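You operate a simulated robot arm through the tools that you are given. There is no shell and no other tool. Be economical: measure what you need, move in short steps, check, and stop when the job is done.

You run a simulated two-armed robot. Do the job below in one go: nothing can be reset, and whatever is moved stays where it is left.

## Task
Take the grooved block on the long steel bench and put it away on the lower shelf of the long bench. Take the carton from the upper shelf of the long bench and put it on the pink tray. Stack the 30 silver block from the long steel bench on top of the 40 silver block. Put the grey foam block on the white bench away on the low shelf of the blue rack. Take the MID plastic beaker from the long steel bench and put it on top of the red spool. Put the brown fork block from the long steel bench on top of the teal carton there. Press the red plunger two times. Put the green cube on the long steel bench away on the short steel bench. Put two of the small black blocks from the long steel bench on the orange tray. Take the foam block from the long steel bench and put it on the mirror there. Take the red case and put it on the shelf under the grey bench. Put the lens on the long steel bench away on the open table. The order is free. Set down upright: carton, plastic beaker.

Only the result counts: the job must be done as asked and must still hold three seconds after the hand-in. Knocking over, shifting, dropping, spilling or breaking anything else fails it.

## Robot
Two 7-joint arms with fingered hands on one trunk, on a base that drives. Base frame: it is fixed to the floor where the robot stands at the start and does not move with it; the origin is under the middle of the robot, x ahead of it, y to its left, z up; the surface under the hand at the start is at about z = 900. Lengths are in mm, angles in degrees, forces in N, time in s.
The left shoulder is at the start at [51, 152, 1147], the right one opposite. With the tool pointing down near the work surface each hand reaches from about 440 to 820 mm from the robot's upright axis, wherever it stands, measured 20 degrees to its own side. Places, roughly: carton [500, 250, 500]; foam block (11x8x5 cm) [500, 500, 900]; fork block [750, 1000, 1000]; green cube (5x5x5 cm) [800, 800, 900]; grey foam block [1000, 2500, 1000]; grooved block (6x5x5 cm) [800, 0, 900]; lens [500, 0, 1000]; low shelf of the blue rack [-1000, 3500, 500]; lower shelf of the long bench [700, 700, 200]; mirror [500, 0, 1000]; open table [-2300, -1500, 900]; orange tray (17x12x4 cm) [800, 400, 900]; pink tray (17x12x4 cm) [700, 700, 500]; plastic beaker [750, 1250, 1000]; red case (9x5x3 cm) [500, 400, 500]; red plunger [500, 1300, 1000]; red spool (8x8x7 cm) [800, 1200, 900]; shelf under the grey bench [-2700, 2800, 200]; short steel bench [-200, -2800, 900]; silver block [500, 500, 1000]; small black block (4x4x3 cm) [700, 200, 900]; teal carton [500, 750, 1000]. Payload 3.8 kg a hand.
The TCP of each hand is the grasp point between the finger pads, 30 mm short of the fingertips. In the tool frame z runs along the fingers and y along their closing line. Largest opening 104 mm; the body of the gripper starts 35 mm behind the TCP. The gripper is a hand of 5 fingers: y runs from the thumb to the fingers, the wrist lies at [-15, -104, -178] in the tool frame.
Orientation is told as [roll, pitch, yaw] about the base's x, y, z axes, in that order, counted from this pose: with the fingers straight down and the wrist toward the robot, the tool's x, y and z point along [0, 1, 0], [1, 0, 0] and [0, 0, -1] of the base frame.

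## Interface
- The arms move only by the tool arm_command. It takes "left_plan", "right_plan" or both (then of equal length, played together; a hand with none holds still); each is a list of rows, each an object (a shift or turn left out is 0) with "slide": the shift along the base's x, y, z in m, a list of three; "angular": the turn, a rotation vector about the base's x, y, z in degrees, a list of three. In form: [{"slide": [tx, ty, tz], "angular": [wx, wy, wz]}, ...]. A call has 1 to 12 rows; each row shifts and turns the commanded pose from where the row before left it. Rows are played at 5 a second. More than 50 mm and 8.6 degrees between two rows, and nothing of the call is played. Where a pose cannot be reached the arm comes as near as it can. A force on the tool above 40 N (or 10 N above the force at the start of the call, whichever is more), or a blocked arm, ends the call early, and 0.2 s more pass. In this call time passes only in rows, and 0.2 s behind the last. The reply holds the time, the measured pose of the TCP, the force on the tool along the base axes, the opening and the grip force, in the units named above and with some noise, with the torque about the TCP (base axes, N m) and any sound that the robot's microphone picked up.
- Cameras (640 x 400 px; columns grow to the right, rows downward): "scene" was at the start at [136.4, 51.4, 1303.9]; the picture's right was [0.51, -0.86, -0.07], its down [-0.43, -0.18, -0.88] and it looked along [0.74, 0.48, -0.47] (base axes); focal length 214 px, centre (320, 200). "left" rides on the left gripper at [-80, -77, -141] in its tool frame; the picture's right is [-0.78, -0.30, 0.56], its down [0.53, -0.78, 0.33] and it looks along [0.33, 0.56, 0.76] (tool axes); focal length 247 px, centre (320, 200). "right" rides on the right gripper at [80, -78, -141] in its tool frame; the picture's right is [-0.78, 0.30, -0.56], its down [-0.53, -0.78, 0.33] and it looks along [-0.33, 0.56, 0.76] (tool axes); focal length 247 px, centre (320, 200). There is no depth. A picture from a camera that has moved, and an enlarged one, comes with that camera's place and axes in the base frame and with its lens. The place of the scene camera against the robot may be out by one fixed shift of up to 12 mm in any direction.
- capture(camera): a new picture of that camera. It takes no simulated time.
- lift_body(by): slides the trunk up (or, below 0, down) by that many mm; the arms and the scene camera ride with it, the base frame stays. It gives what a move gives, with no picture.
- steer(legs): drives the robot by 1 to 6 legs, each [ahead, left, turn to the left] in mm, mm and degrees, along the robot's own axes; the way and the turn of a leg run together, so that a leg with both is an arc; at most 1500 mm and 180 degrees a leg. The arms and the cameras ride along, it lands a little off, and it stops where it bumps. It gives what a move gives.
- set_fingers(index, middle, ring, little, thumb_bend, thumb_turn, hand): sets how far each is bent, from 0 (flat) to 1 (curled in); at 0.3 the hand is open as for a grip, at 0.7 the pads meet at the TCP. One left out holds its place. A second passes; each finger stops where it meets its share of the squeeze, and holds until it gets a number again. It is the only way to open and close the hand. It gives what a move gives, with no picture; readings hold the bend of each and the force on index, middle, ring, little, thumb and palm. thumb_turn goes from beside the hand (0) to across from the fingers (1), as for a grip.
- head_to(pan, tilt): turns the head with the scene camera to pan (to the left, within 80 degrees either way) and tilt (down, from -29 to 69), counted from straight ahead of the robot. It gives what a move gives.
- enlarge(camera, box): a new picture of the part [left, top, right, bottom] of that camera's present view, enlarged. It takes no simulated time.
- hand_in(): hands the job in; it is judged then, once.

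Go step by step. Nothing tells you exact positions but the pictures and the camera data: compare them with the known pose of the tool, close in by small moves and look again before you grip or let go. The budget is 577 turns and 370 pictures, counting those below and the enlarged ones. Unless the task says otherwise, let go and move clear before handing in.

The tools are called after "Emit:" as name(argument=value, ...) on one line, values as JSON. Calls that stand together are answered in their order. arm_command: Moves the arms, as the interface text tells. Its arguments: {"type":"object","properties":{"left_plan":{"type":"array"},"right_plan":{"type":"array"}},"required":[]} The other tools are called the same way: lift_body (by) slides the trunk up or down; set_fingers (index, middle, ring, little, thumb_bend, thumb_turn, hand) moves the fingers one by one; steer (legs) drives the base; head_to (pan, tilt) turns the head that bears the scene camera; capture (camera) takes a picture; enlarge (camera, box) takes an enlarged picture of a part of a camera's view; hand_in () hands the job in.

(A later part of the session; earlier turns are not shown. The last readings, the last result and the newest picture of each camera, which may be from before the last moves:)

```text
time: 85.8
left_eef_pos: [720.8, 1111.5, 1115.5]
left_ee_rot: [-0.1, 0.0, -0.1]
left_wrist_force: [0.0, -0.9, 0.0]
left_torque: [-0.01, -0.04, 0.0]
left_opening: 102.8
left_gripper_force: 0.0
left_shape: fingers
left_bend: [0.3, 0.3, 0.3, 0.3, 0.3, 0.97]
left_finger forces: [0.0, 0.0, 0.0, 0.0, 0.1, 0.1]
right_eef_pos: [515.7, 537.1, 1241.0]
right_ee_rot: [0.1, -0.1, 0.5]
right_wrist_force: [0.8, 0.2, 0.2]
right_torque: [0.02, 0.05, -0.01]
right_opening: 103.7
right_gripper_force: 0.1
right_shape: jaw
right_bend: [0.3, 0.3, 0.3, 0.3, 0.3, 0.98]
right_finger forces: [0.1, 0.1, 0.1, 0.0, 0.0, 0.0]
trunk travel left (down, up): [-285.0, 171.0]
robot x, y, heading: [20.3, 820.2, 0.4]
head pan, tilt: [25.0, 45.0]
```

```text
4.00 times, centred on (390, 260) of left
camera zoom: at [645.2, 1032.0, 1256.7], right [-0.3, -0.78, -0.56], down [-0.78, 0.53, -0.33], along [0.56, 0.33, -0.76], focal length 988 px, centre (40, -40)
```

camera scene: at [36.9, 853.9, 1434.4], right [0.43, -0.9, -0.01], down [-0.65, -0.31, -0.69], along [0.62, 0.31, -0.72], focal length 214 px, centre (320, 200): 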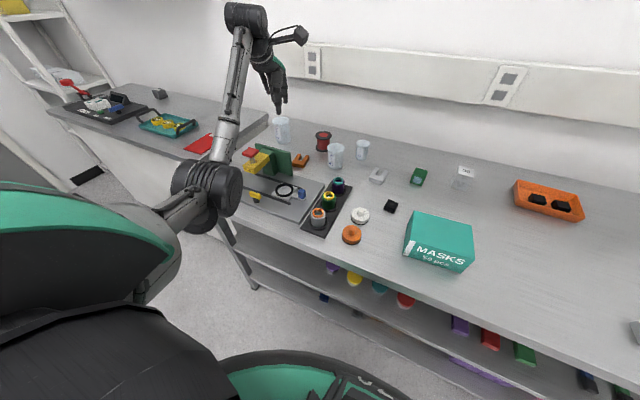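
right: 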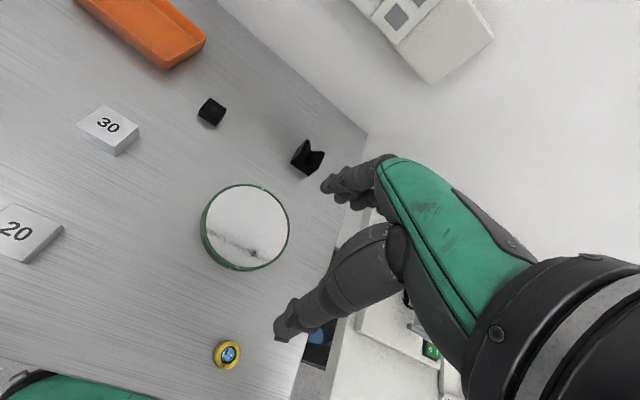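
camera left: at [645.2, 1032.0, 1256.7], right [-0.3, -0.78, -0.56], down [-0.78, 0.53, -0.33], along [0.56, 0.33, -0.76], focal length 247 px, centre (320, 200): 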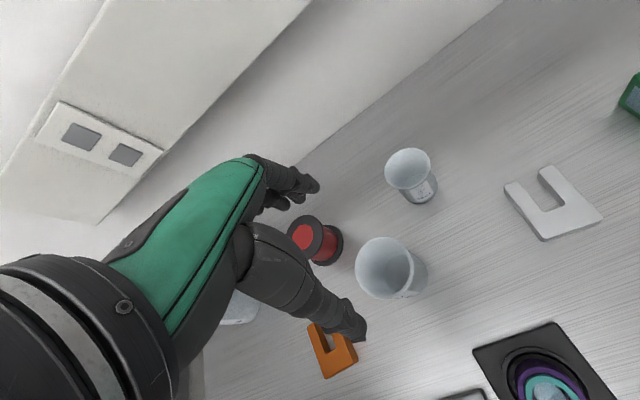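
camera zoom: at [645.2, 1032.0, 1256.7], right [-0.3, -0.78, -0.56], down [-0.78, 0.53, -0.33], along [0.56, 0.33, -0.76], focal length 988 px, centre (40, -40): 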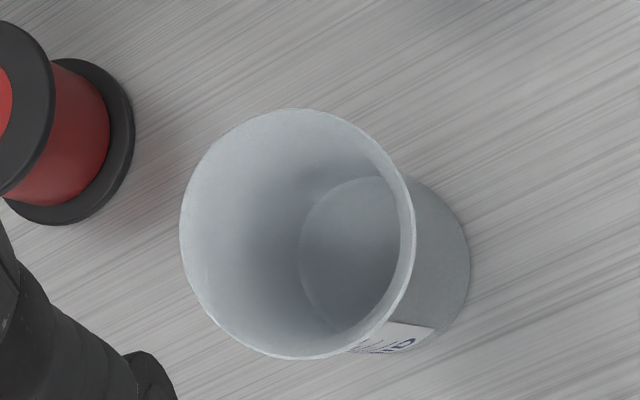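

Emit:
arm_command(left_plan=[{"slide": [-0.001, -0.003, -0.04]}, {"slide": [0, 0, -0.04]}, {"slide": [0, 0, -0.035]}])

Emit:
capture(camera="left")

Emit:
capture(camera="scene")

```text
time: 86.5
left_eef_pos: [720.4, 1109.8, 999.1]
left_ee_rot: [-0.1, 0.1, -0.1]
left_wrist_force: [-0.5, 0.5, 0.5]
left_torque: [-0.05, 0.02, 0.03]
left_opening: 102.9
left_gripper_force: 0.1
left_shape: fingers
left_bend: [0.3, 0.3, 0.3, 0.3, 0.3, 0.97]
left_finger forces: [0.1, 0.0, 0.0, 0.0, 0.0, 0.0]
right_eef_pos: [515.9, 538.5, 1240.9]
right_ee_rot: [0.0, 0.0, 0.6]
right_wrist_force: [0.5, -0.9, -0.2]
right_torque: [0.0, 0.01, -0.02]
right_opening: 103.9
right_gripper_force: 0.0
right_shape: jaw
right_bend: [0.3, 0.3, 0.3, 0.3, 0.3, 0.98]
right_finger forces: [0.1, 0.0, 0.0, 0.1, 0.0, 0.0]
trunk travel left (down, up): [-285.0, 171.0]
robot x, y, heading: [20.7, 816.8, 0.3]
head pan, tilt: [25.0, 45.0]
```

```text
293 pictures are left
camera left: at [644.4, 1029.5, 1140.8], right [-0.3, -0.78, -0.55], down [-0.78, 0.53, -0.33], along [0.56, 0.33, -0.76], focal length 247 px, centre (320, 200)
```

left: 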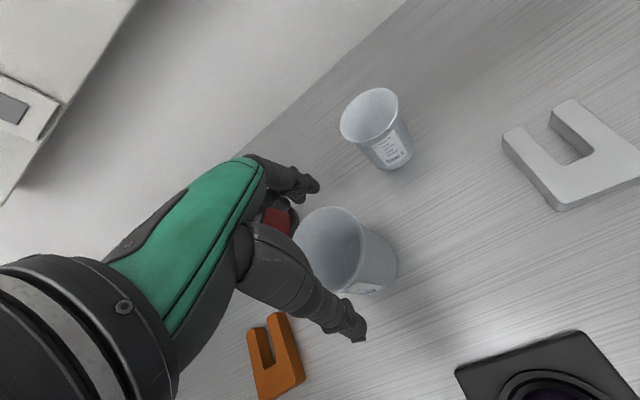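

```text
292 pictures are left
camera scene: at [121.1, 855.1, 1336.5], right [0.43, -0.9, -0.03], down [-0.69, -0.31, -0.65], along [0.58, 0.3, -0.76], focal length 214 px, centre (320, 200)
```

scene: 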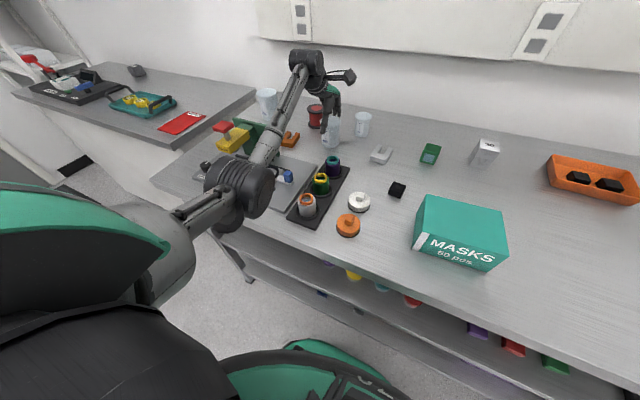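

Emit:
lift_body(by=60)

Emit:
arm_command(left_plan=[{"slide": [0, 0, -0.045]}, {"slide": [0, 0, -0.035]}, {"slide": [0, 0, -0.023]}])

Emit:
capture(camera="left")

Emit:
enlarge(camera="scene", box=[150, 50, 410, 250])

```text
time: 87.5
left_eef_pos: [721.5, 1109.6, 1061.3]
left_ee_rot: [0.0, 0.2, 0.0]
left_wrist_force: [0.2, -0.5, 0.5]
left_torque: [0.0, 0.03, 0.03]
left_opening: 103.0
left_gripper_force: 0.1
left_shape: fingers
left_bend: [0.3, 0.3, 0.3, 0.3, 0.3, 0.97]
left_finger forces: [0.1, 0.0, 0.0, 0.0, 0.0, 0.0]
right_eef_pos: [516.0, 537.9, 1299.8]
right_ee_rot: [0.1, 0.0, 0.5]
right_wrist_force: [-0.4, -0.3, -0.3]
right_torque: [-0.02, -0.01, 0.02]
right_opening: 103.7
right_gripper_force: 0.0
right_shape: jaw
right_bend: [0.3, 0.3, 0.3, 0.3, 0.3, 0.98]
right_finger forces: [0.1, 0.1, 0.1, 0.1, 0.1, 0.0]
trunk travel left (down, up): [-345.0, 111.0]
robot x, y, heading: [20.5, 815.5, 0.4]
head pan, tilt: [25.0, 45.0]
```

```text
time: 88.3
left_eef_pos: [721.6, 1107.2, 956.7]
left_ee_rot: [-0.1, 0.0, -0.1]
left_wrist_force: [-0.4, 1.1, 1.0]
left_torque: [0.03, 0.01, 0.01]
left_opening: 103.4
left_gripper_force: 0.7
left_shape: fingers
left_bend: [0.3, 0.3, 0.3, 0.3, 0.3, 0.97]
left_finger forces: [0.3, 0.0, 0.2, 0.0, 1.1, 0.0]
right_eef_pos: [515.6, 537.1, 1301.3]
right_ee_rot: [0.0, -0.1, 0.6]
right_wrist_force: [0.2, 0.5, -0.6]
right_torque: [0.02, 0.01, 0.05]
right_opening: 103.6
right_gripper_force: 0.0
right_shape: jaw
right_bend: [0.3, 0.3, 0.3, 0.3, 0.3, 0.98]
right_finger forces: [0.1, 0.0, 0.1, 0.0, 0.1, 0.0]
trunk travel left (down, up): [-345.0, 111.0]
robot x, y, heading: [22.3, 816.7, 0.5]
head pan, tilt: [25.0, 45.0]
```

```text
291 pictures are left
camera left: at [645.2, 1028.2, 1097.9], right [-0.3, -0.78, -0.56], down [-0.78, 0.54, -0.33], along [0.56, 0.33, -0.76], focal length 247 px, centre (320, 200)
```

left: 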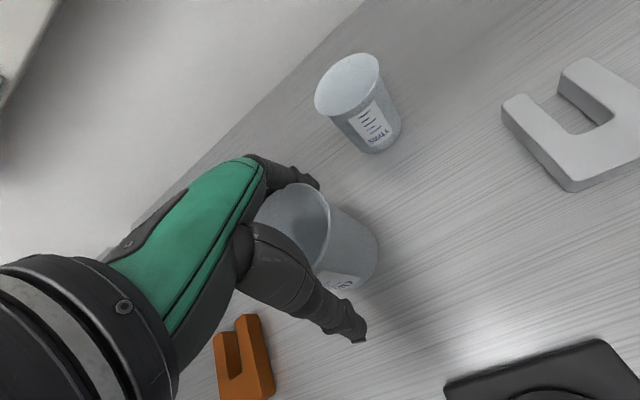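

```text
2.00 times, centred on (280, 150) of scene
camera zoom: at [102.0, 854.5, 1402.2], right [0.43, -0.9, -0.01], down [-0.66, -0.3, -0.68], along [0.61, 0.3, -0.73], focal length 429 px, centre (400, 300)
```

zoom: 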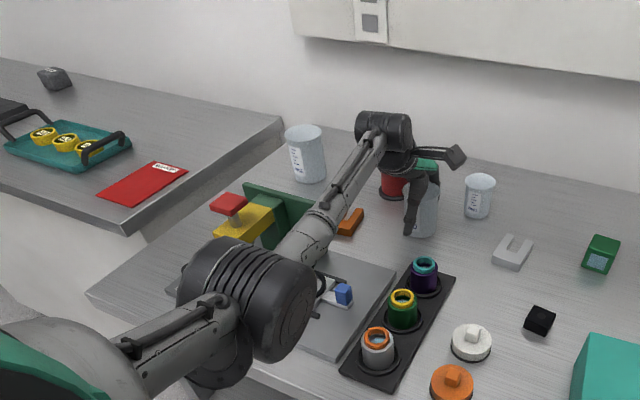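

Emit:
set_fingers(hand="left", index=0.46, middle=0.46, ring=0.46, little=0.46, thumb_bend=0.44)

```text
time: 89.3
left_eef_pos: [721.1, 1107.1, 959.5]
left_ee_rot: [-0.1, -0.2, -0.1]
left_wrist_force: [1.4, -0.8, 6.7]
left_torque: [-0.06, 0.12, 0.03]
left_opening: 77.7
left_gripper_force: 13.3
left_shape: fingers
left_bend: [0.4, 0.46, 0.46, 0.46, 0.43, 0.97]
left_finger forces: [13.2, 0.1, 0.0, 0.0, 12.5, 0.0]
right_eef_pos: [515.2, 536.5, 1300.6]
right_ee_rot: [0.0, -0.1, 0.7]
right_wrist_force: [-0.3, 0.4, -0.2]
right_torque: [-0.03, -0.02, 0.0]
right_opening: 103.6
right_gripper_force: 0.0
right_shape: jaw
right_bend: [0.3, 0.3, 0.3, 0.3, 0.3, 0.98]
right_finger forces: [0.0, 0.0, 0.0, 0.0, 0.0, 0.0]
trunk travel left (down, up): [-345.0, 111.0]
robot x, y, heading: [20.0, 813.1, 0.5]
head pan, tilt: [25.0, 45.0]
```

Emit:
set_fingers(hand="left", middle=0.55, ring=0.57, little=0.57, index=0.46, thumb_bend=0.48)

Emit:
capture(camera="left")

```text
time: 90.3
left_eef_pos: [720.2, 1109.1, 958.0]
left_ee_rot: [-0.1, -0.1, -0.1]
left_wrist_force: [1.8, 0.8, 7.8]
left_torque: [-0.06, 0.04, 0.04]
left_opening: 75.3
left_gripper_force: 16.5
left_shape: fingers
left_bend: [0.39, 0.51, 0.56, 0.56, 0.47, 0.97]
left_finger forces: [13.4, 3.3, 0.0, 0.0, 16.6, 0.0]
right_eef_pos: [515.3, 538.0, 1301.4]
right_ee_rot: [0.0, 0.0, 0.6]
right_wrist_force: [0.4, 0.0, 0.0]
right_torque: [0.0, 0.01, -0.04]
right_opening: 103.9
right_gripper_force: 0.0
right_shape: jaw
right_bend: [0.3, 0.3, 0.3, 0.3, 0.3, 0.98]
right_finger forces: [0.1, 0.0, 0.0, 0.0, 0.1, 0.0]
trunk travel left (down, up): [-345.0, 111.0]
robot x, y, heading: [18.6, 816.1, 0.2]
head pan, tilt: [25.0, 45.0]
```

```text
289 pictures are left
camera left: at [644.5, 1028.1, 1098.7], right [-0.3, -0.78, -0.56], down [-0.78, 0.53, -0.33], along [0.56, 0.33, -0.76], focal length 247 px, centre (320, 200)
```

left: 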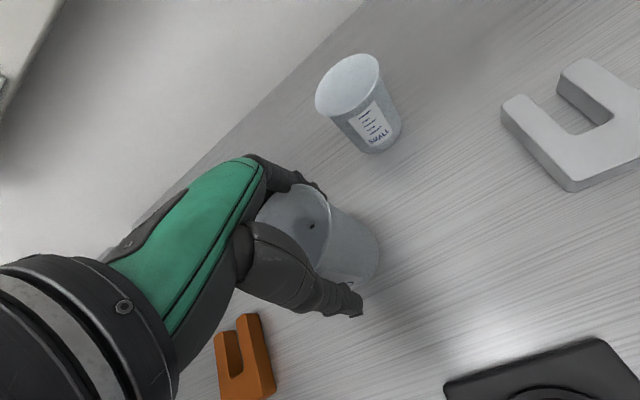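

Emit:
arm_command(left_plan=[{"slide": [0, 0, 0.02]}, {"slide": [0, 0, 0.04]}, {"slide": [0, 0, 0.045]}])

Emit:
capture(camera="left")

Emit:
enlarge(camera="scene", box=[220, 50, 420, 180])

```text
time: 91.2
left_eef_pos: [721.7, 1107.4, 1063.5]
left_ee_rot: [-0.1, 0.1, 0.0]
left_wrist_force: [0.5, 0.3, -0.5]
left_torque: [0.0, 0.0, 0.0]
left_opening: 74.7
left_gripper_force: 12.9
left_shape: fingers
left_bend: [0.4, 0.52, 0.56, 0.56, 0.47, 0.97]
left_finger forces: [10.6, 2.8, 0.0, 0.1, 13.9, 0.0]
right_eef_pos: [514.7, 536.7, 1299.6]
right_ee_rot: [0.0, -0.1, 0.6]
right_wrist_force: [0.5, 0.1, 0.4]
right_torque: [-0.01, -0.02, 0.0]
right_opening: 103.7
right_gripper_force: 0.1
right_shape: jaw
right_bend: [0.3, 0.3, 0.3, 0.3, 0.3, 0.98]
right_finger forces: [0.0, 0.1, 0.1, 0.0, 0.1, 0.0]
trunk travel left (down, up): [-345.0, 111.0]
robot x, y, heading: [19.0, 812.4, 0.6]
head pan, tilt: [25.0, 45.0]
```

```text
288 pictures are left
camera left: at [644.8, 1027.9, 1204.4], right [-0.3, -0.78, -0.56], down [-0.78, 0.54, -0.33], along [0.55, 0.33, -0.76], focal length 247 px, centre (320, 200)
```

left: 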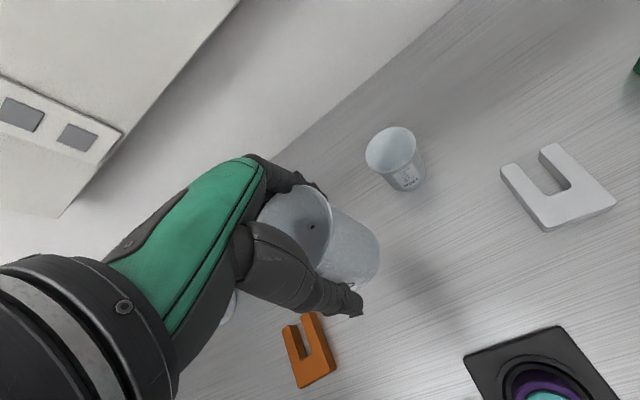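

```text
3.08 times, centred on (320, 115) of scene
camera zoom: at [101.9, 854.3, 1402.2], right [0.43, -0.9, -0.01], down [-0.66, -0.3, -0.68], along [0.61, 0.3, -0.73], focal length 660 px, centre (320, 462)
```

zoom: 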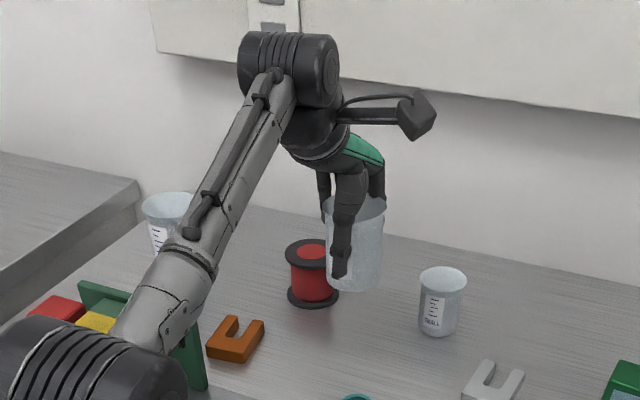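

Beaker held upright. Reposition base so the spool is within comfortable reach.

Emit:
arm_command(left_plan=[{"slide": [-0.03, 0, 0.03]}, {"slide": [-0.04, 0, 0.01]}, {"slide": [-0.04, 0, 0]}])

Emit:
steer(legs=[[0, 145, 0], [0, 0, -25]])

Emit:
capture(camera="scene")

```text
time: 92.0
left_eef_pos: [609.9, 1108.4, 1102.7]
left_ee_rot: [-0.1, 0.1, -0.1]
left_wrist_force: [0.4, 0.5, -0.2]
left_torque: [0.0, -0.02, 0.04]
left_opening: 73.8
left_gripper_force: 12.5
left_shape: fingers
left_bend: [0.4, 0.52, 0.56, 0.56, 0.47, 0.97]
left_finger forces: [10.3, 2.5, 0.0, 0.0, 13.4, 0.0]
right_eef_pos: [514.9, 537.2, 1301.3]
right_ee_rot: [-0.1, 0.0, 0.6]
right_wrist_force: [-0.1, -0.5, 0.4]
right_torque: [-0.02, 0.0, -0.01]
right_opening: 103.8
right_gripper_force: 0.0
right_shape: jaw
right_bend: [0.3, 0.3, 0.3, 0.3, 0.3, 0.98]
right_finger forces: [0.1, 0.0, 0.1, 0.0, 0.0, 0.1]
trunk travel left (down, up): [-345.0, 111.0]
robot x, y, heading: [19.1, 811.6, 0.5]
head pan, tilt: [25.0, 45.0]
```

```text
time: 94.6
left_eef_pos: [678.8, 971.4, 1101.9]
left_ee_rot: [-0.1, 0.1, -25.4]
left_wrist_force: [0.1, -0.3, -0.6]
left_torque: [0.0, 0.02, 0.0]
left_opening: 73.8
left_gripper_force: 13.2
left_shape: fingers
left_bend: [0.4, 0.52, 0.56, 0.56, 0.47, 0.97]
left_finger forces: [10.1, 2.3, 0.0, 0.1, 13.2, 0.0]
right_eef_pos: [347.5, 497.3, 1300.1]
right_ee_rot: [0.0, -0.1, -24.9]
right_wrist_force: [0.4, 0.2, -0.9]
right_torque: [0.0, -0.02, -0.01]
right_opening: 103.9
right_gripper_force: 0.0
right_shape: jaw
right_bend: [0.3, 0.3, 0.3, 0.3, 0.3, 0.98]
right_finger forces: [0.0, 0.1, 0.0, 0.0, 0.0, 0.0]
trunk travel left (down, up): [-345.0, 111.0]
robot x, y, heading: [22.3, 962.0, -25.0]
head pan, tilt: [25.0, 45.0]
```

```text
286 pictures are left
camera scene: at [107.8, 957.8, 1402.1], right [0.0, -1.0, -0.01], down [-0.73, 0.01, -0.68], along [0.68, 0.01, -0.73], focal length 214 px, centre (320, 200)
```

scene: 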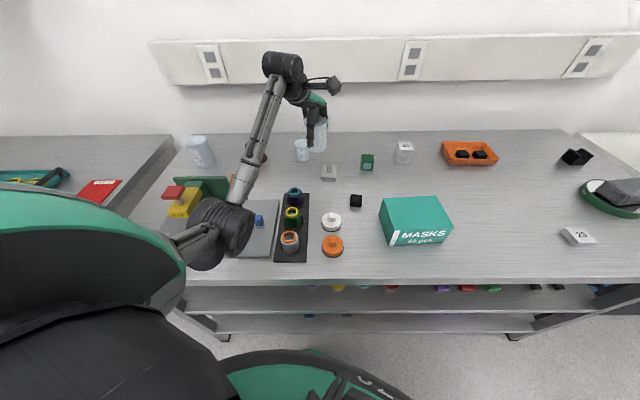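

Emit:
steer(legs=[[32, 15, 0]])

Emit:
arm_command(left_plan=[{"slide": [0.01, 0.04, 0], "angular": [0, 0, 4.2]}, {"slide": [0.01, 0.04, 0], "angular": [0, 0, 4.2]}, {"slide": [0.01, 0.04, 0], "angular": [0, 0, 4.2]}, {"slide": [0.01, 0.04, 0], "angular": [0, 0, 4.2]}, {"slide": [0.02, 0.04, 0], "angular": [0, 0, 4.2]}, {"slide": [0.02, 0.036, 0], "angular": [0, 0, 4.2]}])

Emit:
capture(camera="left")

Emit:
enlarge(camera="scene", box=[150, 30, 390, 230])

```text
time: 95.5
left_eef_pos: [706.7, 970.7, 1107.6]
left_ee_rot: [0.1, -0.4, -25.5]
left_wrist_force: [-0.6, -0.1, 0.1]
left_torque: [0.01, -0.03, 0.02]
left_opening: 74.1
left_gripper_force: 13.1
left_shape: fingers
left_bend: [0.4, 0.52, 0.56, 0.56, 0.47, 0.97]
left_finger forces: [10.2, 2.2, 0.1, 0.0, 13.2, 0.0]
right_eef_pos: [373.8, 495.8, 1302.9]
right_ee_rot: [0.2, -0.3, -24.9]
right_wrist_force: [-0.4, -0.2, 0.1]
right_torque: [0.02, -0.07, -0.01]
right_opening: 103.6
right_gripper_force: 0.1
right_shape: jaw
right_bend: [0.3, 0.3, 0.3, 0.3, 0.3, 0.98]
right_finger forces: [0.1, 0.0, 0.1, 0.0, 0.0, 0.0]
trunk travel left (down, up): [-345.0, 111.0]
robot x, y, heading: [57.8, 961.6, -24.7]
head pan, tilt: [25.0, 45.0]
```

```text
time: 96.8
left_eef_pos: [792.8, 1207.1, 1100.6]
left_ee_rot: [-0.2, 0.1, -0.3]
left_wrist_force: [0.0, -0.7, 0.1]
left_torque: [0.01, -0.02, -0.02]
left_opening: 73.7
left_gripper_force: 12.7
left_shape: fingers
left_bend: [0.4, 0.52, 0.56, 0.56, 0.47, 0.97]
left_finger forces: [9.9, 2.1, 0.0, 0.1, 12.7, 0.0]
right_eef_pos: [383.0, 496.8, 1300.9]
right_ee_rot: [0.0, -0.1, -24.9]
right_wrist_force: [-0.5, -0.5, 0.0]
right_torque: [-0.01, 0.05, -0.04]
right_opening: 103.6
right_gripper_force: 0.0
right_shape: jaw
right_bend: [0.3, 0.3, 0.3, 0.3, 0.3, 0.98]
right_finger forces: [0.0, 0.0, 0.0, 0.0, 0.1, 0.1]
trunk travel left (down, up): [-345.0, 111.0]
robot x, y, heading: [58.2, 958.9, -24.7]
head pan, tilt: [25.0, 45.0]
```

```text
285 pictures are left
camera left: at [717.0, 1128.3, 1240.3], right [-0.3, -0.78, -0.55], down [-0.77, 0.54, -0.33], along [0.56, 0.33, -0.76], focal length 247 px, centre (320, 200)
```

left: 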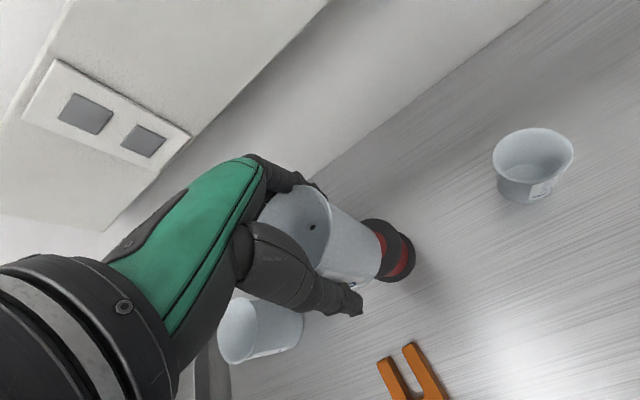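

```text
2.00 times, centred on (270, 130) of scene
camera zoom: at [143.0, 958.4, 1402.1], right [0.0, -1.0, -0.01], down [-0.73, 0.01, -0.68], along [0.68, 0.01, -0.73], focal length 429 px, centre (420, 340)
```

zoom: 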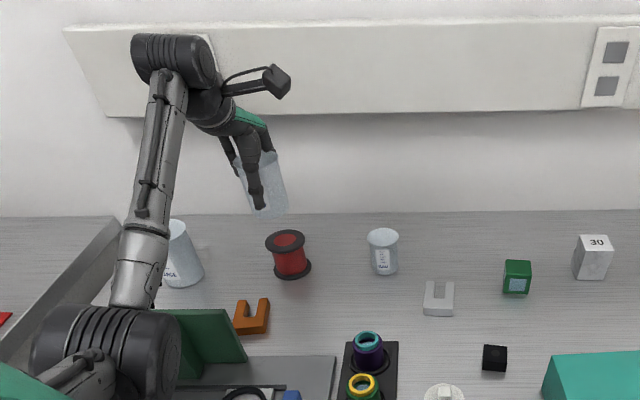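

Emit:
enlarge(camera="left", box=[300, 180, 460, 300])

```text
3.33 times, centred on (380, 240) of left
camera zoom: at [717.0, 1128.3, 1240.3], right [-0.3, -0.78, -0.55], down [-0.77, 0.54, -0.33], along [0.56, 0.33, -0.76], focal length 823 px, centre (120, 67)
```

zoom: 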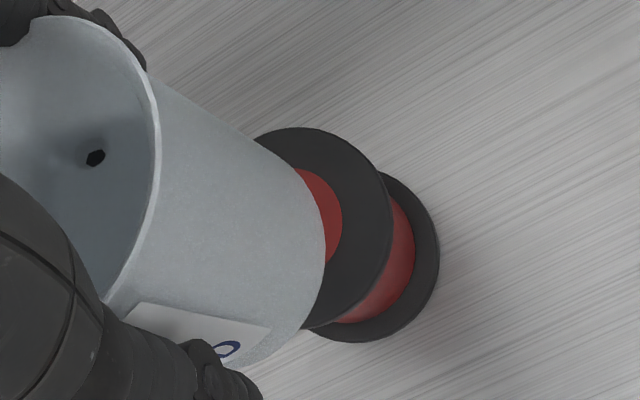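

Emit:
arm_command(left_plan=[{"slide": [0.024, -0.001, 0]}, {"slide": [0, 0, -0.03]}, {"slide": [0, 0, -0.025]}])

Emit:
enlarge(camera="left", box=[260, 160, 460, 310])

Emit:
enlarge(camera="scene", box=[230, 80, 350, 180])

```text
time: 97.7
left_eef_pos: [816.1, 1206.7, 1047.8]
left_ee_rot: [-0.1, 0.0, -0.3]
left_wrist_force: [0.4, 0.5, -0.2]
left_torque: [0.03, 0.03, 0.0]
left_opening: 73.8
left_gripper_force: 12.4
left_shape: fingers
left_bend: [0.4, 0.52, 0.56, 0.56, 0.47, 0.97]
left_finger forces: [9.8, 2.2, 0.0, 0.0, 12.7, 0.0]
right_eef_pos: [379.5, 496.5, 1299.9]
right_ee_rot: [0.0, -0.1, -24.9]
right_wrist_force: [0.3, -0.2, 0.3]
right_torque: [0.0, 0.01, 0.01]
right_opening: 103.4
right_gripper_force: 0.0
right_shape: jaw
right_bend: [0.3, 0.3, 0.3, 0.3, 0.3, 0.98]
right_finger forces: [0.1, 0.1, 0.0, 0.1, 0.0, 0.0]
trunk travel left (down, up): [-345.0, 111.0]
robot x, y, heading: [55.2, 960.8, -24.9]
head pan, tilt: [25.0, 45.0]
```

```text
2.67 times, centred on (360, 235) of left
camera zoom: at [739.7, 1126.8, 1187.2], right [-0.3, -0.78, -0.55], down [-0.77, 0.54, -0.33], along [0.56, 0.33, -0.76], focal length 659 px, centre (213, 107)
```

zoom: 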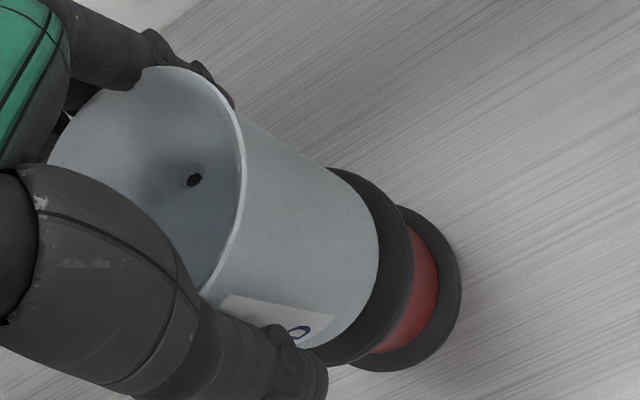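

```text
4.00 times, centred on (290, 130) of scene
camera zoom: at [142.0, 958.3, 1402.1], right [0.0, -1.0, -0.01], down [-0.73, 0.01, -0.68], along [0.68, 0.01, -0.73], focal length 858 px, centre (440, 480)
```

zoom: 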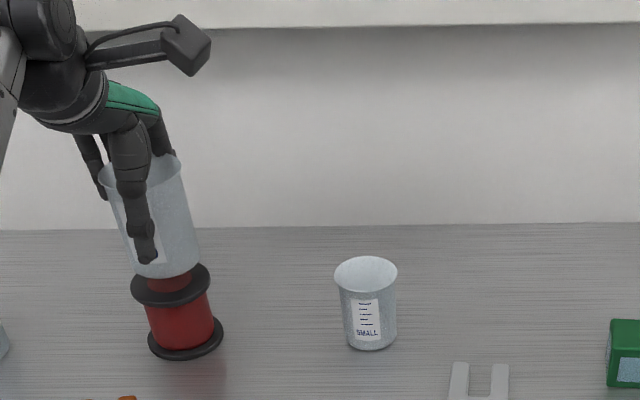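

Emit:
arm_command(left_plan=[{"slide": [0, 0, -0.01]}, {"slide": [0, 0, -0.004]}, {"slide": [0, 0, -0.003]}, {"slide": [0, 0, -0.003]}])

Emit:
enlarge(camera="scene", box=[230, 100, 310, 180])

```text
time: 98.7
left_eef_pos: [815.5, 1205.4, 1027.4]
left_ee_rot: [-0.1, 0.0, -0.3]
left_wrist_force: [0.3, 0.4, -1.4]
left_torque: [-0.04, 0.02, -0.04]
left_opening: 73.8
left_gripper_force: 12.6
left_shape: fingers
left_bend: [0.4, 0.52, 0.56, 0.56, 0.47, 0.97]
left_finger forces: [9.8, 2.1, 0.0, 0.1, 12.7, 0.0]
right_eef_pos: [382.3, 494.8, 1300.8]
right_ee_rot: [0.0, -0.2, -25.0]
right_wrist_force: [0.3, -0.3, 0.0]
right_torque: [0.0, 0.03, -0.02]
right_opening: 103.8
right_gripper_force: 0.1
right_shape: jaw
right_bend: [0.3, 0.3, 0.3, 0.3, 0.3, 0.98]
right_finger forces: [0.1, 0.0, 0.1, 0.0, 0.0, 0.1]
trunk travel left (down, up): [-345.0, 111.0]
robot x, y, heading: [53.7, 959.8, -24.7]
head pan, tilt: [25.0, 45.0]
```

```text
5.00 times, centred on (270, 140) of scene
camera zoom: at [142.2, 958.0, 1402.1], right [0.0, -1.0, -0.01], down [-0.73, 0.01, -0.68], along [0.68, 0.01, -0.73], focal length 1072 px, centre (570, 500)
```

zoom: 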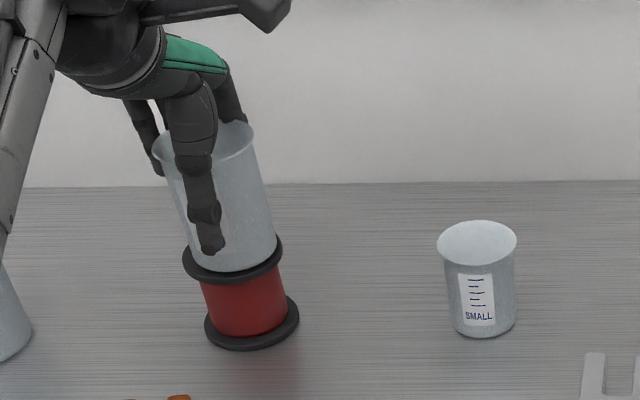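

Emit:
arm_command(left_plan=[{"slide": [0, 0, -0.002]}, {"slide": [0, 0, -0.002]}])

```text
time: 99.2
left_eef_pos: [816.7, 1203.4, 1026.2]
left_ee_rot: [-0.1, -0.2, -0.3]
left_wrist_force: [-0.7, -0.6, 7.9]
left_torque: [0.06, -0.13, 0.02]
left_opening: 73.6
left_gripper_force: 14.8
left_shape: fingers
left_bend: [0.4, 0.52, 0.56, 0.56, 0.47, 0.97]
left_finger forces: [11.0, 3.6, 0.0, 0.0, 15.7, 0.1]
right_eef_pos: [379.9, 496.8, 1301.6]
right_ee_rot: [0.1, -0.2, -24.9]
right_wrist_force: [0.3, 0.0, 0.5]
right_torque: [0.0, 0.0, -0.04]
right_opening: 103.5
right_gripper_force: 0.0
right_shape: jaw
right_bend: [0.3, 0.3, 0.3, 0.3, 0.3, 0.98]
right_finger forces: [0.0, 0.0, 0.1, 0.0, 0.1, 0.0]
trunk travel left (down, up): [-345.0, 111.0]
robot x, y, heading: [56.1, 959.6, -24.9]
head pan, tilt: [25.0, 45.0]
```

Emit:
set_fingers(hand="left", index=0.3, middle=0.3, ring=0.3, little=0.3, thumb_bend=0.3)

Emit:
enlarge(camera="scene", box=[230, 100, 310, 180])

Emit:
enlarge(camera="left", box=[240, 140, 440, 340])

```text
time: 100.2
left_eef_pos: [816.1, 1205.7, 1022.0]
left_ee_rot: [-0.2, 0.0, -0.3]
left_wrist_force: [0.4, -0.5, 1.3]
left_torque: [-0.01, 0.04, 0.01]
left_opening: 103.7
left_gripper_force: 0.8
left_shape: fingers
left_bend: [0.3, 0.3, 0.3, 0.3, 0.3, 0.97]
left_finger forces: [0.6, 0.1, 0.0, 0.1, 1.1, 0.0]
right_eef_pos: [380.9, 496.9, 1300.5]
right_ee_rot: [0.1, -0.1, -24.9]
right_wrist_force: [0.2, 0.2, 0.3]
right_torque: [-0.04, 0.01, -0.01]
right_opening: 103.6
right_gripper_force: 0.1
right_shape: jaw
right_bend: [0.3, 0.3, 0.3, 0.3, 0.3, 0.98]
right_finger forces: [0.0, 0.1, 0.0, 0.0, 0.1, 0.0]
trunk travel left (down, up): [-345.0, 111.0]
robot x, y, heading: [52.6, 961.2, -24.9]
head pan, tilt: [25.0, 45.0]
```

```text
5.00 times, centred on (270, 140) of scene
camera zoom: at [141.8, 957.8, 1402.1], right [0.0, -1.0, -0.01], down [-0.73, 0.01, -0.68], along [0.68, 0.01, -0.73], focal length 1072 px, centre (570, 500)
```

zoom: 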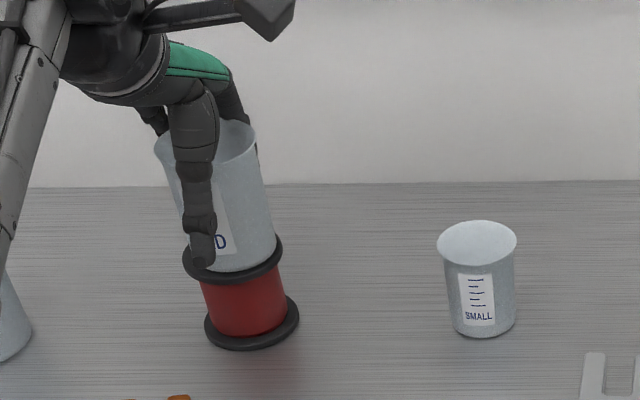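

```text
2.00 times, centred on (340, 240) of left
camera zoom: at [740.2, 1125.6, 1163.1], right [-0.3, -0.78, -0.56], down [-0.77, 0.54, -0.33], along [0.56, 0.33, -0.76], focal length 494 px, centre (280, 120)
```

zoom: 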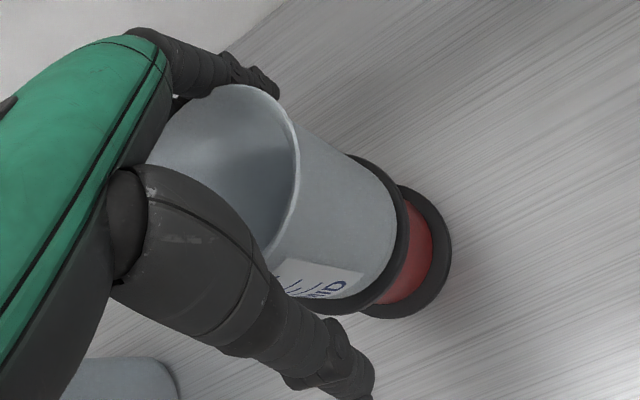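

Emit:
set_fingers(hand="left", index=0.2, middle=0.2, ring=0.2, little=0.2, thumb_bend=0.2)

Emit:
arm_command(left_plan=[{"slide": [0, 0, 0.015]}, {"slide": [0, 0, 0.02]}, {"slide": [0, 0, 0.04]}, {"slide": [0, 0, 0.045]}, {"slide": [0, 0, 0.03]}])

Emit:
capture(camera="left")

Emit:
enlarge(camera="scene", box=[230, 100, 310, 180])

```text
time: 101.2
left_eef_pos: [817.7, 1204.8, 1023.5]
left_ee_rot: [-0.1, -0.1, -0.2]
left_wrist_force: [-0.3, 0.2, 1.0]
left_torque: [0.0, 0.01, -0.06]
left_opening: 125.3
left_gripper_force: 0.0
left_shape: fingers
left_bend: [0.2, 0.2, 0.2, 0.2, 0.2, 0.97]
left_finger forces: [0.0, 0.0, 0.1, 0.1, 0.0, 0.0]
right_eef_pos: [381.4, 495.8, 1300.8]
right_ee_rot: [0.0, 0.0, -24.9]
right_wrist_force: [-0.9, 0.1, 0.5]
right_torque: [0.01, 0.0, 0.0]
right_opening: 103.5
right_gripper_force: 0.1
right_shape: jaw
right_bend: [0.3, 0.3, 0.3, 0.3, 0.3, 0.98]
right_finger forces: [0.1, 0.0, 0.0, 0.0, 0.0, 0.0]
trunk travel left (down, up): [-345.0, 111.0]
robot x, y, heading: [56.5, 961.0, -24.7]
head pan, tilt: [25.0, 45.0]
```

```text
time: 102.5
left_eef_pos: [816.3, 1204.7, 1172.1]
left_ee_rot: [-0.2, 0.1, -0.4]
left_wrist_force: [0.1, -0.9, -0.4]
left_torque: [0.01, 0.01, 0.0]
left_opening: 125.3
left_gripper_force: 0.1
left_shape: fingers
left_bend: [0.2, 0.2, 0.2, 0.2, 0.2, 0.97]
left_finger forces: [0.1, 0.1, 0.1, 0.0, 0.0, 0.1]
right_eef_pos: [381.7, 495.4, 1300.1]
right_ee_rot: [0.0, -0.2, -24.8]
right_wrist_force: [0.9, -0.3, 1.0]
right_torque: [0.0, 0.02, 0.0]
right_opening: 103.8
right_gripper_force: 0.0
right_shape: jaw
right_bend: [0.3, 0.3, 0.3, 0.3, 0.3, 0.98]
right_finger forces: [0.0, 0.0, 0.1, 0.0, 0.0, 0.0]
trunk travel left (down, up): [-345.0, 111.0]
robot x, y, heading: [54.0, 958.1, -24.8]
head pan, tilt: [25.0, 45.0]
```

```text
277 pictures are left
camera left: at [738.9, 1125.7, 1312.2], right [-0.3, -0.77, -0.56], down [-0.77, 0.54, -0.33], along [0.56, 0.33, -0.76], focal length 247 px, centre (320, 200)
```

left: 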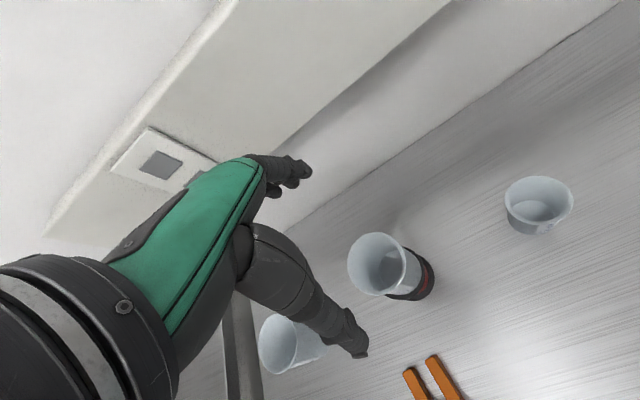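

```text
5.00 times, centred on (270, 140) of scene
camera zoom: at [141.8, 957.6, 1402.2], right [0.0, -1.0, -0.01], down [-0.73, 0.01, -0.68], along [0.68, 0.01, -0.73], focal length 1072 px, centre (570, 500)
```

zoom: 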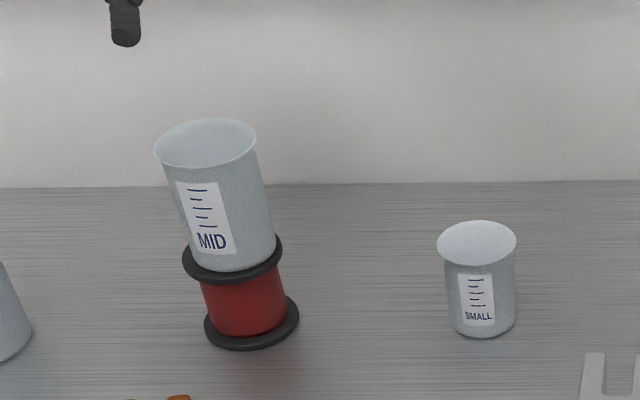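

Beaker stands on the spool. Next the fork block; reorient the base facing the bench.

Emit:
arm_command(left_plan=[{"slide": [-0.03, -0.038, 0]}, {"slide": [-0.03, -0.038, 0]}, {"slide": [-0.03, -0.038, 0]}, {"slide": [-0.03, -0.038, 0]}])

Emit:
steer(legs=[[-40, 0, 25]])

Emit:
capture(camera="left")

Emit:
capture(camera="scene")

```text
time: 103.5
left_eef_pos: [694.2, 1054.9, 1174.4]
left_ee_rot: [-0.1, 0.0, -0.3]
left_wrist_force: [-0.1, -0.4, 0.6]
left_torque: [0.01, -0.05, 0.01]
left_opening: 125.4
left_gripper_force: 0.1
left_shape: fingers
left_bend: [0.2, 0.2, 0.2, 0.2, 0.2, 0.97]
left_finger forces: [0.0, 0.1, 0.0, 0.1, 0.0, 0.0]
right_eef_pos: [380.5, 495.0, 1300.2]
right_ee_rot: [0.2, -0.1, -24.9]
right_wrist_force: [-0.1, 0.8, 0.5]
right_torque: [0.0, 0.02, -0.01]
right_opening: 103.7
right_gripper_force: 0.2
right_shape: jaw
right_bend: [0.3, 0.3, 0.3, 0.3, 0.3, 0.98]
right_finger forces: [0.0, 0.0, 0.0, 0.1, 0.0, 0.0]
trunk travel left (down, up): [-345.0, 111.0]
robot x, y, heading: [57.6, 962.5, -25.0]
head pan, tilt: [25.0, 45.0]
```

```text
time: 105.1
left_eef_pos: [558.2, 1322.4, 1172.7]
left_ee_rot: [-0.1, 0.0, 24.4]
left_wrist_force: [0.0, 0.9, 0.2]
left_torque: [-0.01, 0.02, 0.01]
left_opening: 125.5
left_gripper_force: 0.1
left_shape: fingers
left_bend: [0.2, 0.2, 0.2, 0.2, 0.2, 0.97]
left_finger forces: [0.1, 0.1, 0.1, 0.1, 0.0, 0.0]
right_eef_pos: [505.9, 683.2, 1299.9]
right_ee_rot: [0.0, -0.1, -0.3]
right_wrist_force: [-0.7, -0.1, 0.7]
right_torque: [0.0, -0.05, -0.02]
right_opening: 103.9
right_gripper_force: 0.1
right_shape: jaw
right_bend: [0.3, 0.3, 0.3, 0.3, 0.3, 0.98]
right_finger forces: [0.0, 0.1, 0.1, 0.0, 0.1, 0.0]
trunk travel left (down, up): [-345.0, 111.0]
robot x, y, heading: [15.3, 970.4, -0.0]
head pan, tilt: [25.0, 45.0]
```

```text
275 pictures are left
camera left: at [522.1, 1218.1, 1313.6], right [0.05, -0.83, -0.56], down [-0.93, 0.17, -0.33], along [0.37, 0.53, -0.76], focal length 247 px, centre (320, 200)
```

left: 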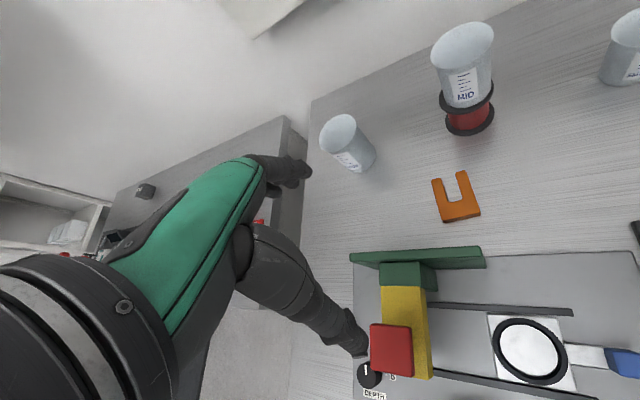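

```text
274 pictures are left
camera scene: at [97.6, 1006.4, 1402.1], right [0.42, -0.91, -0.01], down [-0.67, -0.3, -0.68], along [0.62, 0.3, -0.73], focal length 214 px, centre (320, 200)
```

scene: 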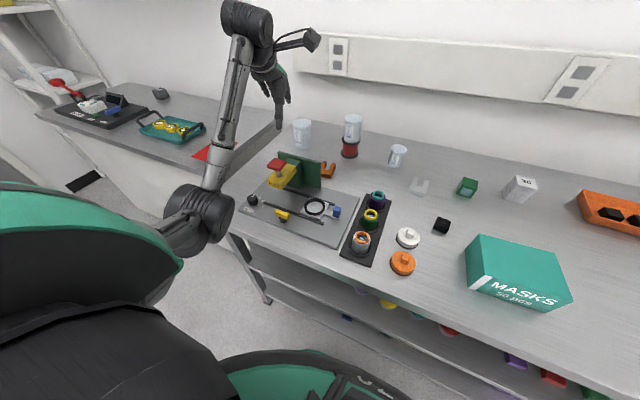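

Triangulated plunger top ≈ (480,1309,1055). Close the fingers and position above it.

Emit:
set_fingers(hand="left", index=0.7, middle=0.7, ring=0.7, little=0.7, thumb_bend=0.68)

Emit:
arm_command(left_plan=[{"slide": [-0.026, -0.004, 0], "angular": [0, 0, -8]}, {"slide": [-0.026, -0.004, 0], "angular": [0, 0, -8]}, {"slide": [-0.026, -0.004, -0.01], "angular": [0, 0, -8]}])

Emit:
capture(camera="left")

Emit:
enlarge(camera="scene", box=[180, 80, 360, 230])

```text
time: 106.1
left_eef_pos: [558.3, 1322.3, 1174.8]
left_ee_rot: [-0.2, 0.0, 24.4]
left_wrist_force: [-0.4, 0.1, -1.0]
left_torque: [-0.01, 0.0, 0.0]
left_opening: 4.0
left_gripper_force: 0.0
left_shape: fingers
left_bend: [0.7, 0.7, 0.7, 0.7, 0.68, 0.97]
left_finger forces: [0.0, 0.1, 0.1, 0.0, 0.1, 0.0]
right_eef_pos: [506.3, 685.0, 1300.5]
right_ee_rot: [0.1, -0.1, -0.2]
right_wrist_force: [-0.5, 0.3, 0.1]
right_torque: [0.0, 0.01, -0.02]
right_opening: 103.4
right_gripper_force: 0.1
right_shape: jaw
right_bend: [0.3, 0.3, 0.3, 0.3, 0.3, 0.98]
right_finger forces: [0.0, 0.0, 0.1, 0.0, 0.1, 0.0]
trunk travel left (down, up): [-345.0, 111.0]
robot x, y, heading: [16.5, 970.6, -0.1]
head pan, tilt: [25.0, 45.0]
```

```text
time: 106.9
left_eef_pos: [480.1, 1310.6, 1162.4]
left_ee_rot: [-0.1, 0.0, 0.3]
left_wrist_force: [0.3, -1.0, -0.1]
left_torque: [0.02, -0.01, -0.02]
left_opening: 3.5
left_gripper_force: 0.1
left_shape: fingers
left_bend: [0.7, 0.7, 0.7, 0.7, 0.68, 0.97]
left_finger forces: [0.0, 0.0, 0.0, 0.1, 0.1, 0.1]
right_eef_pos: [506.1, 683.5, 1300.6]
right_ee_rot: [0.0, -0.2, -0.2]
right_wrist_force: [-0.5, 0.0, 0.0]
right_torque: [0.0, 0.0, 0.03]
right_opening: 103.8
right_gripper_force: 0.0
right_shape: jaw
right_bend: [0.3, 0.3, 0.3, 0.3, 0.3, 0.98]
right_finger forces: [0.1, 0.0, 0.0, 0.1, 0.0, 0.0]
trunk travel left (down, up): [-345.0, 111.0]
robot x, y, heading: [14.9, 971.6, -0.0]
head pan, tilt: [25.0, 45.0]
```

```text
273 pictures are left
camera left: at [402.9, 1230.7, 1303.2], right [-0.29, -0.78, -0.56], down [-0.78, 0.53, -0.33], along [0.55, 0.33, -0.76], focal length 247 px, centre (320, 200)
```

left: 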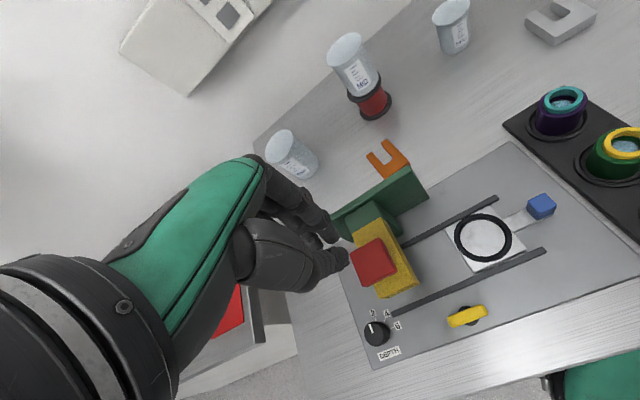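

```text
2.67 times, centred on (270, 155) of scene
camera zoom: at [96.5, 1007.0, 1402.2], right [0.42, -0.91, -0.01], down [-0.67, -0.3, -0.68], along [0.62, 0.3, -0.73], focal length 572 px, centre (453, 320)
```

zoom: 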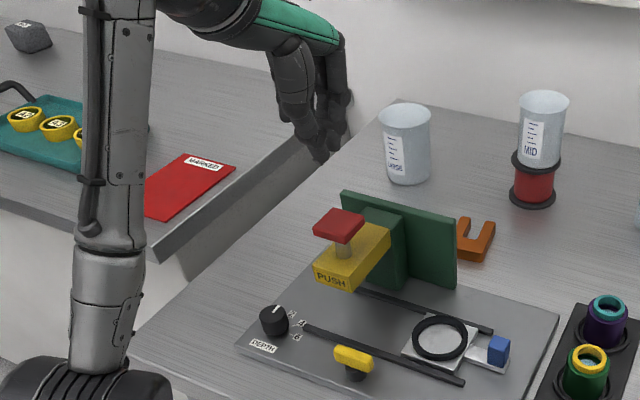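

Emit:
arm_command(left_plan=[{"slide": [-0.002, -0.003, -0.04]}, {"slide": [0, 0, -0.02]}, {"slide": [0, 0, -0.008]}, {"slide": [0, 0, -0.008]}])

Emit:
capture(camera="left")

Emit:
enlarge(camera="scene", box=[220, 110, 340, 210])

```text
time: 107.9
left_eef_pos: [476.9, 1307.0, 1087.2]
left_ee_rot: [-0.1, 0.0, 0.3]
left_wrist_force: [-0.4, 0.6, 0.8]
left_torque: [-0.03, 0.01, 0.02]
left_opening: 3.3
left_gripper_force: 0.8
left_shape: fingers
left_bend: [0.7, 0.7, 0.7, 0.7, 0.68, 0.97]
left_finger forces: [0.1, 0.1, 0.1, 0.0, 1.0, 0.1]
right_eef_pos: [505.6, 684.1, 1301.6]
right_ee_rot: [0.0, -0.1, -0.2]
right_wrist_force: [-0.2, 0.4, -0.3]
right_torque: [-0.01, 0.0, 0.0]
right_opening: 103.5
right_gripper_force: 0.1
right_shape: jaw
right_bend: [0.3, 0.3, 0.3, 0.3, 0.3, 0.98]
right_finger forces: [0.1, 0.0, 0.0, 0.0, 0.0, 0.0]
trunk travel left (down, up): [-345.0, 111.0]
robot x, y, heading: [13.3, 969.0, -0.4]
head pan, tilt: [25.0, 45.0]
```

```text
271 pictures are left
camera left: at [401.5, 1227.8, 1227.8], right [-0.29, -0.78, -0.56], down [-0.78, 0.53, -0.33], along [0.55, 0.34, -0.76], focal length 247 px, centre (320, 200)
```

left: 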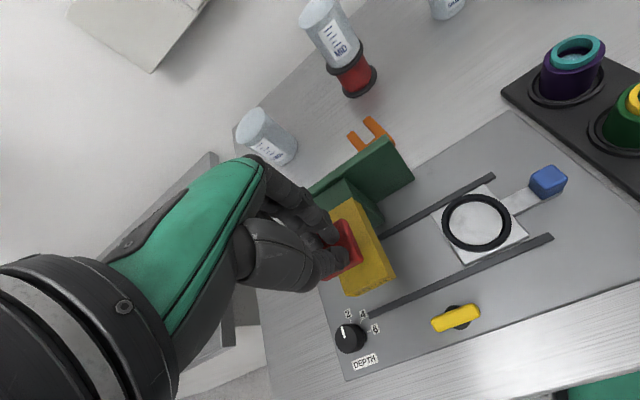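

```text
4.00 times, centred on (280, 160) of scene
camera zoom: at [96.8, 1006.7, 1402.2], right [0.42, -0.91, -0.01], down [-0.67, -0.3, -0.68], along [0.62, 0.3, -0.73], focal length 858 px, centre (480, 360)
```

zoom: 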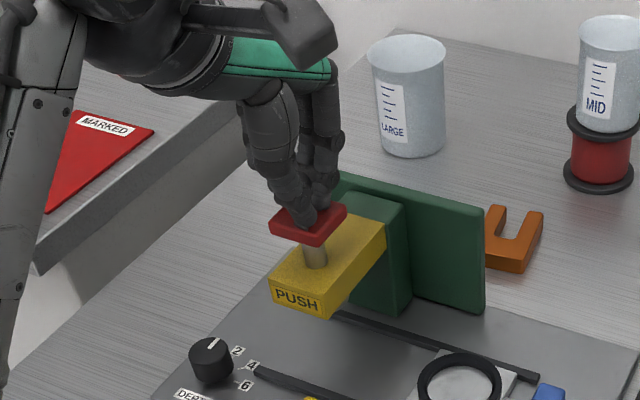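

Emit:
arm_command(left_plan=[{"slide": [0, 0, -0.005]}, {"slide": [0, 0, -0.005]}, {"slide": [0, 0, -0.005]}])

Emit:
enlarge(camera="scene", box=[220, 110, 340, 210])

```text
time: 108.7
left_eef_pos: [473.5, 1306.2, 1080.7]
left_ee_rot: [0.1, -0.9, 0.5]
left_wrist_force: [-4.4, 1.8, 42.9]
left_torque: [-0.3, 0.52, -0.05]
left_opening: 0.3
left_gripper_force: 21.2
left_shape: fingers
left_bend: [0.7, 0.7, 0.7, 0.7, 0.71, 0.98]
left_finger forces: [3.8, 0.3, 0.1, 0.0, 38.2, 0.1]
right_eef_pos: [499.6, 681.5, 1303.6]
right_ee_rot: [0.3, -0.4, -0.2]
right_wrist_force: [-0.5, 0.0, 0.8]
right_torque: [0.0, 0.01, -0.04]
right_opening: 103.6
right_gripper_force: 0.0
right_shape: jaw
right_bend: [0.3, 0.3, 0.3, 0.3, 0.3, 0.98]
right_finger forces: [0.1, 0.0, 0.0, 0.0, 0.1, 0.1]
trunk travel left (down, up): [-345.0, 111.0]
robot x, y, heading: [18.5, 972.9, -0.3]
head pan, tilt: [25.0, 45.0]
heard: click
```

```text
4.00 times, centred on (280, 160) of scene
camera zoom: at [90.3, 1003.8, 1403.2], right [0.42, -0.91, -0.01], down [-0.66, -0.29, -0.69], along [0.62, 0.3, -0.72], focal length 858 px, centre (480, 360)
```

zoom: 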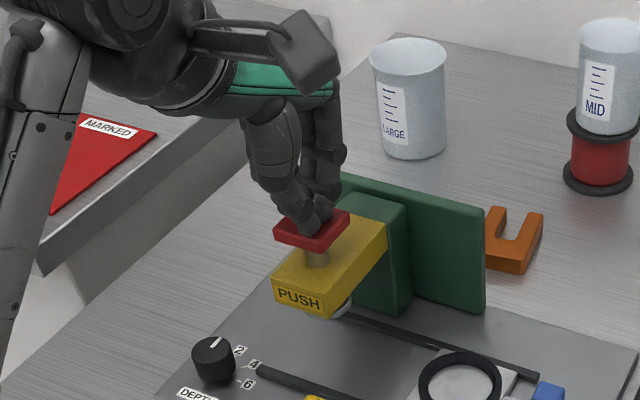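

Heard a click: first press. Release fully, then press again.

Emit:
arm_command(left_plan=[{"slide": [0.003, 0.001, 0.012]}, {"slide": [0, 0, 0.015]}])

Emit:
enlarge(camera="scene", box=[220, 110, 340, 210])

```text
time: 109.3
left_eef_pos: [480.3, 1307.9, 1096.5]
left_ee_rot: [0.0, 0.3, 0.3]
left_wrist_force: [-0.5, -0.1, 0.0]
left_torque: [0.0, -0.02, 0.01]
left_opening: 3.4
left_gripper_force: 0.0
left_shape: fingers
left_bend: [0.7, 0.7, 0.7, 0.7, 0.68, 0.98]
left_finger forces: [0.0, 0.0, 0.0, 0.0, 0.1, 0.0]
right_eef_pos: [506.5, 682.8, 1301.1]
right_ee_rot: [0.0, 0.0, -0.2]
right_wrist_force: [-0.1, 0.5, 0.2]
right_torque: [0.01, -0.02, 0.01]
right_opening: 103.8
right_gripper_force: 0.1
right_shape: jaw
right_bend: [0.3, 0.3, 0.3, 0.3, 0.3, 0.98]
right_finger forces: [0.1, 0.0, 0.0, 0.0, 0.1, 0.0]
trunk travel left (down, up): [-345.0, 111.0]
robot x, y, heading: [20.3, 969.4, -0.6]
head pan, tilt: [25.0, 45.0]
```

```text
4.00 times, centred on (280, 160) of scene
camera zoom: at [97.8, 1006.7, 1401.9], right [0.42, -0.91, -0.01], down [-0.67, -0.3, -0.68], along [0.62, 0.3, -0.73], focal length 858 px, centre (480, 360)
```

zoom: 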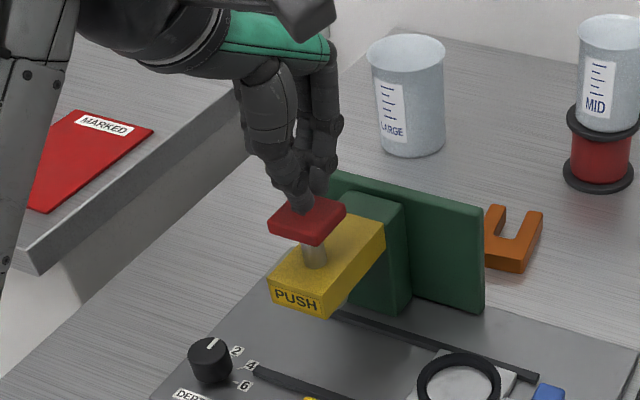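

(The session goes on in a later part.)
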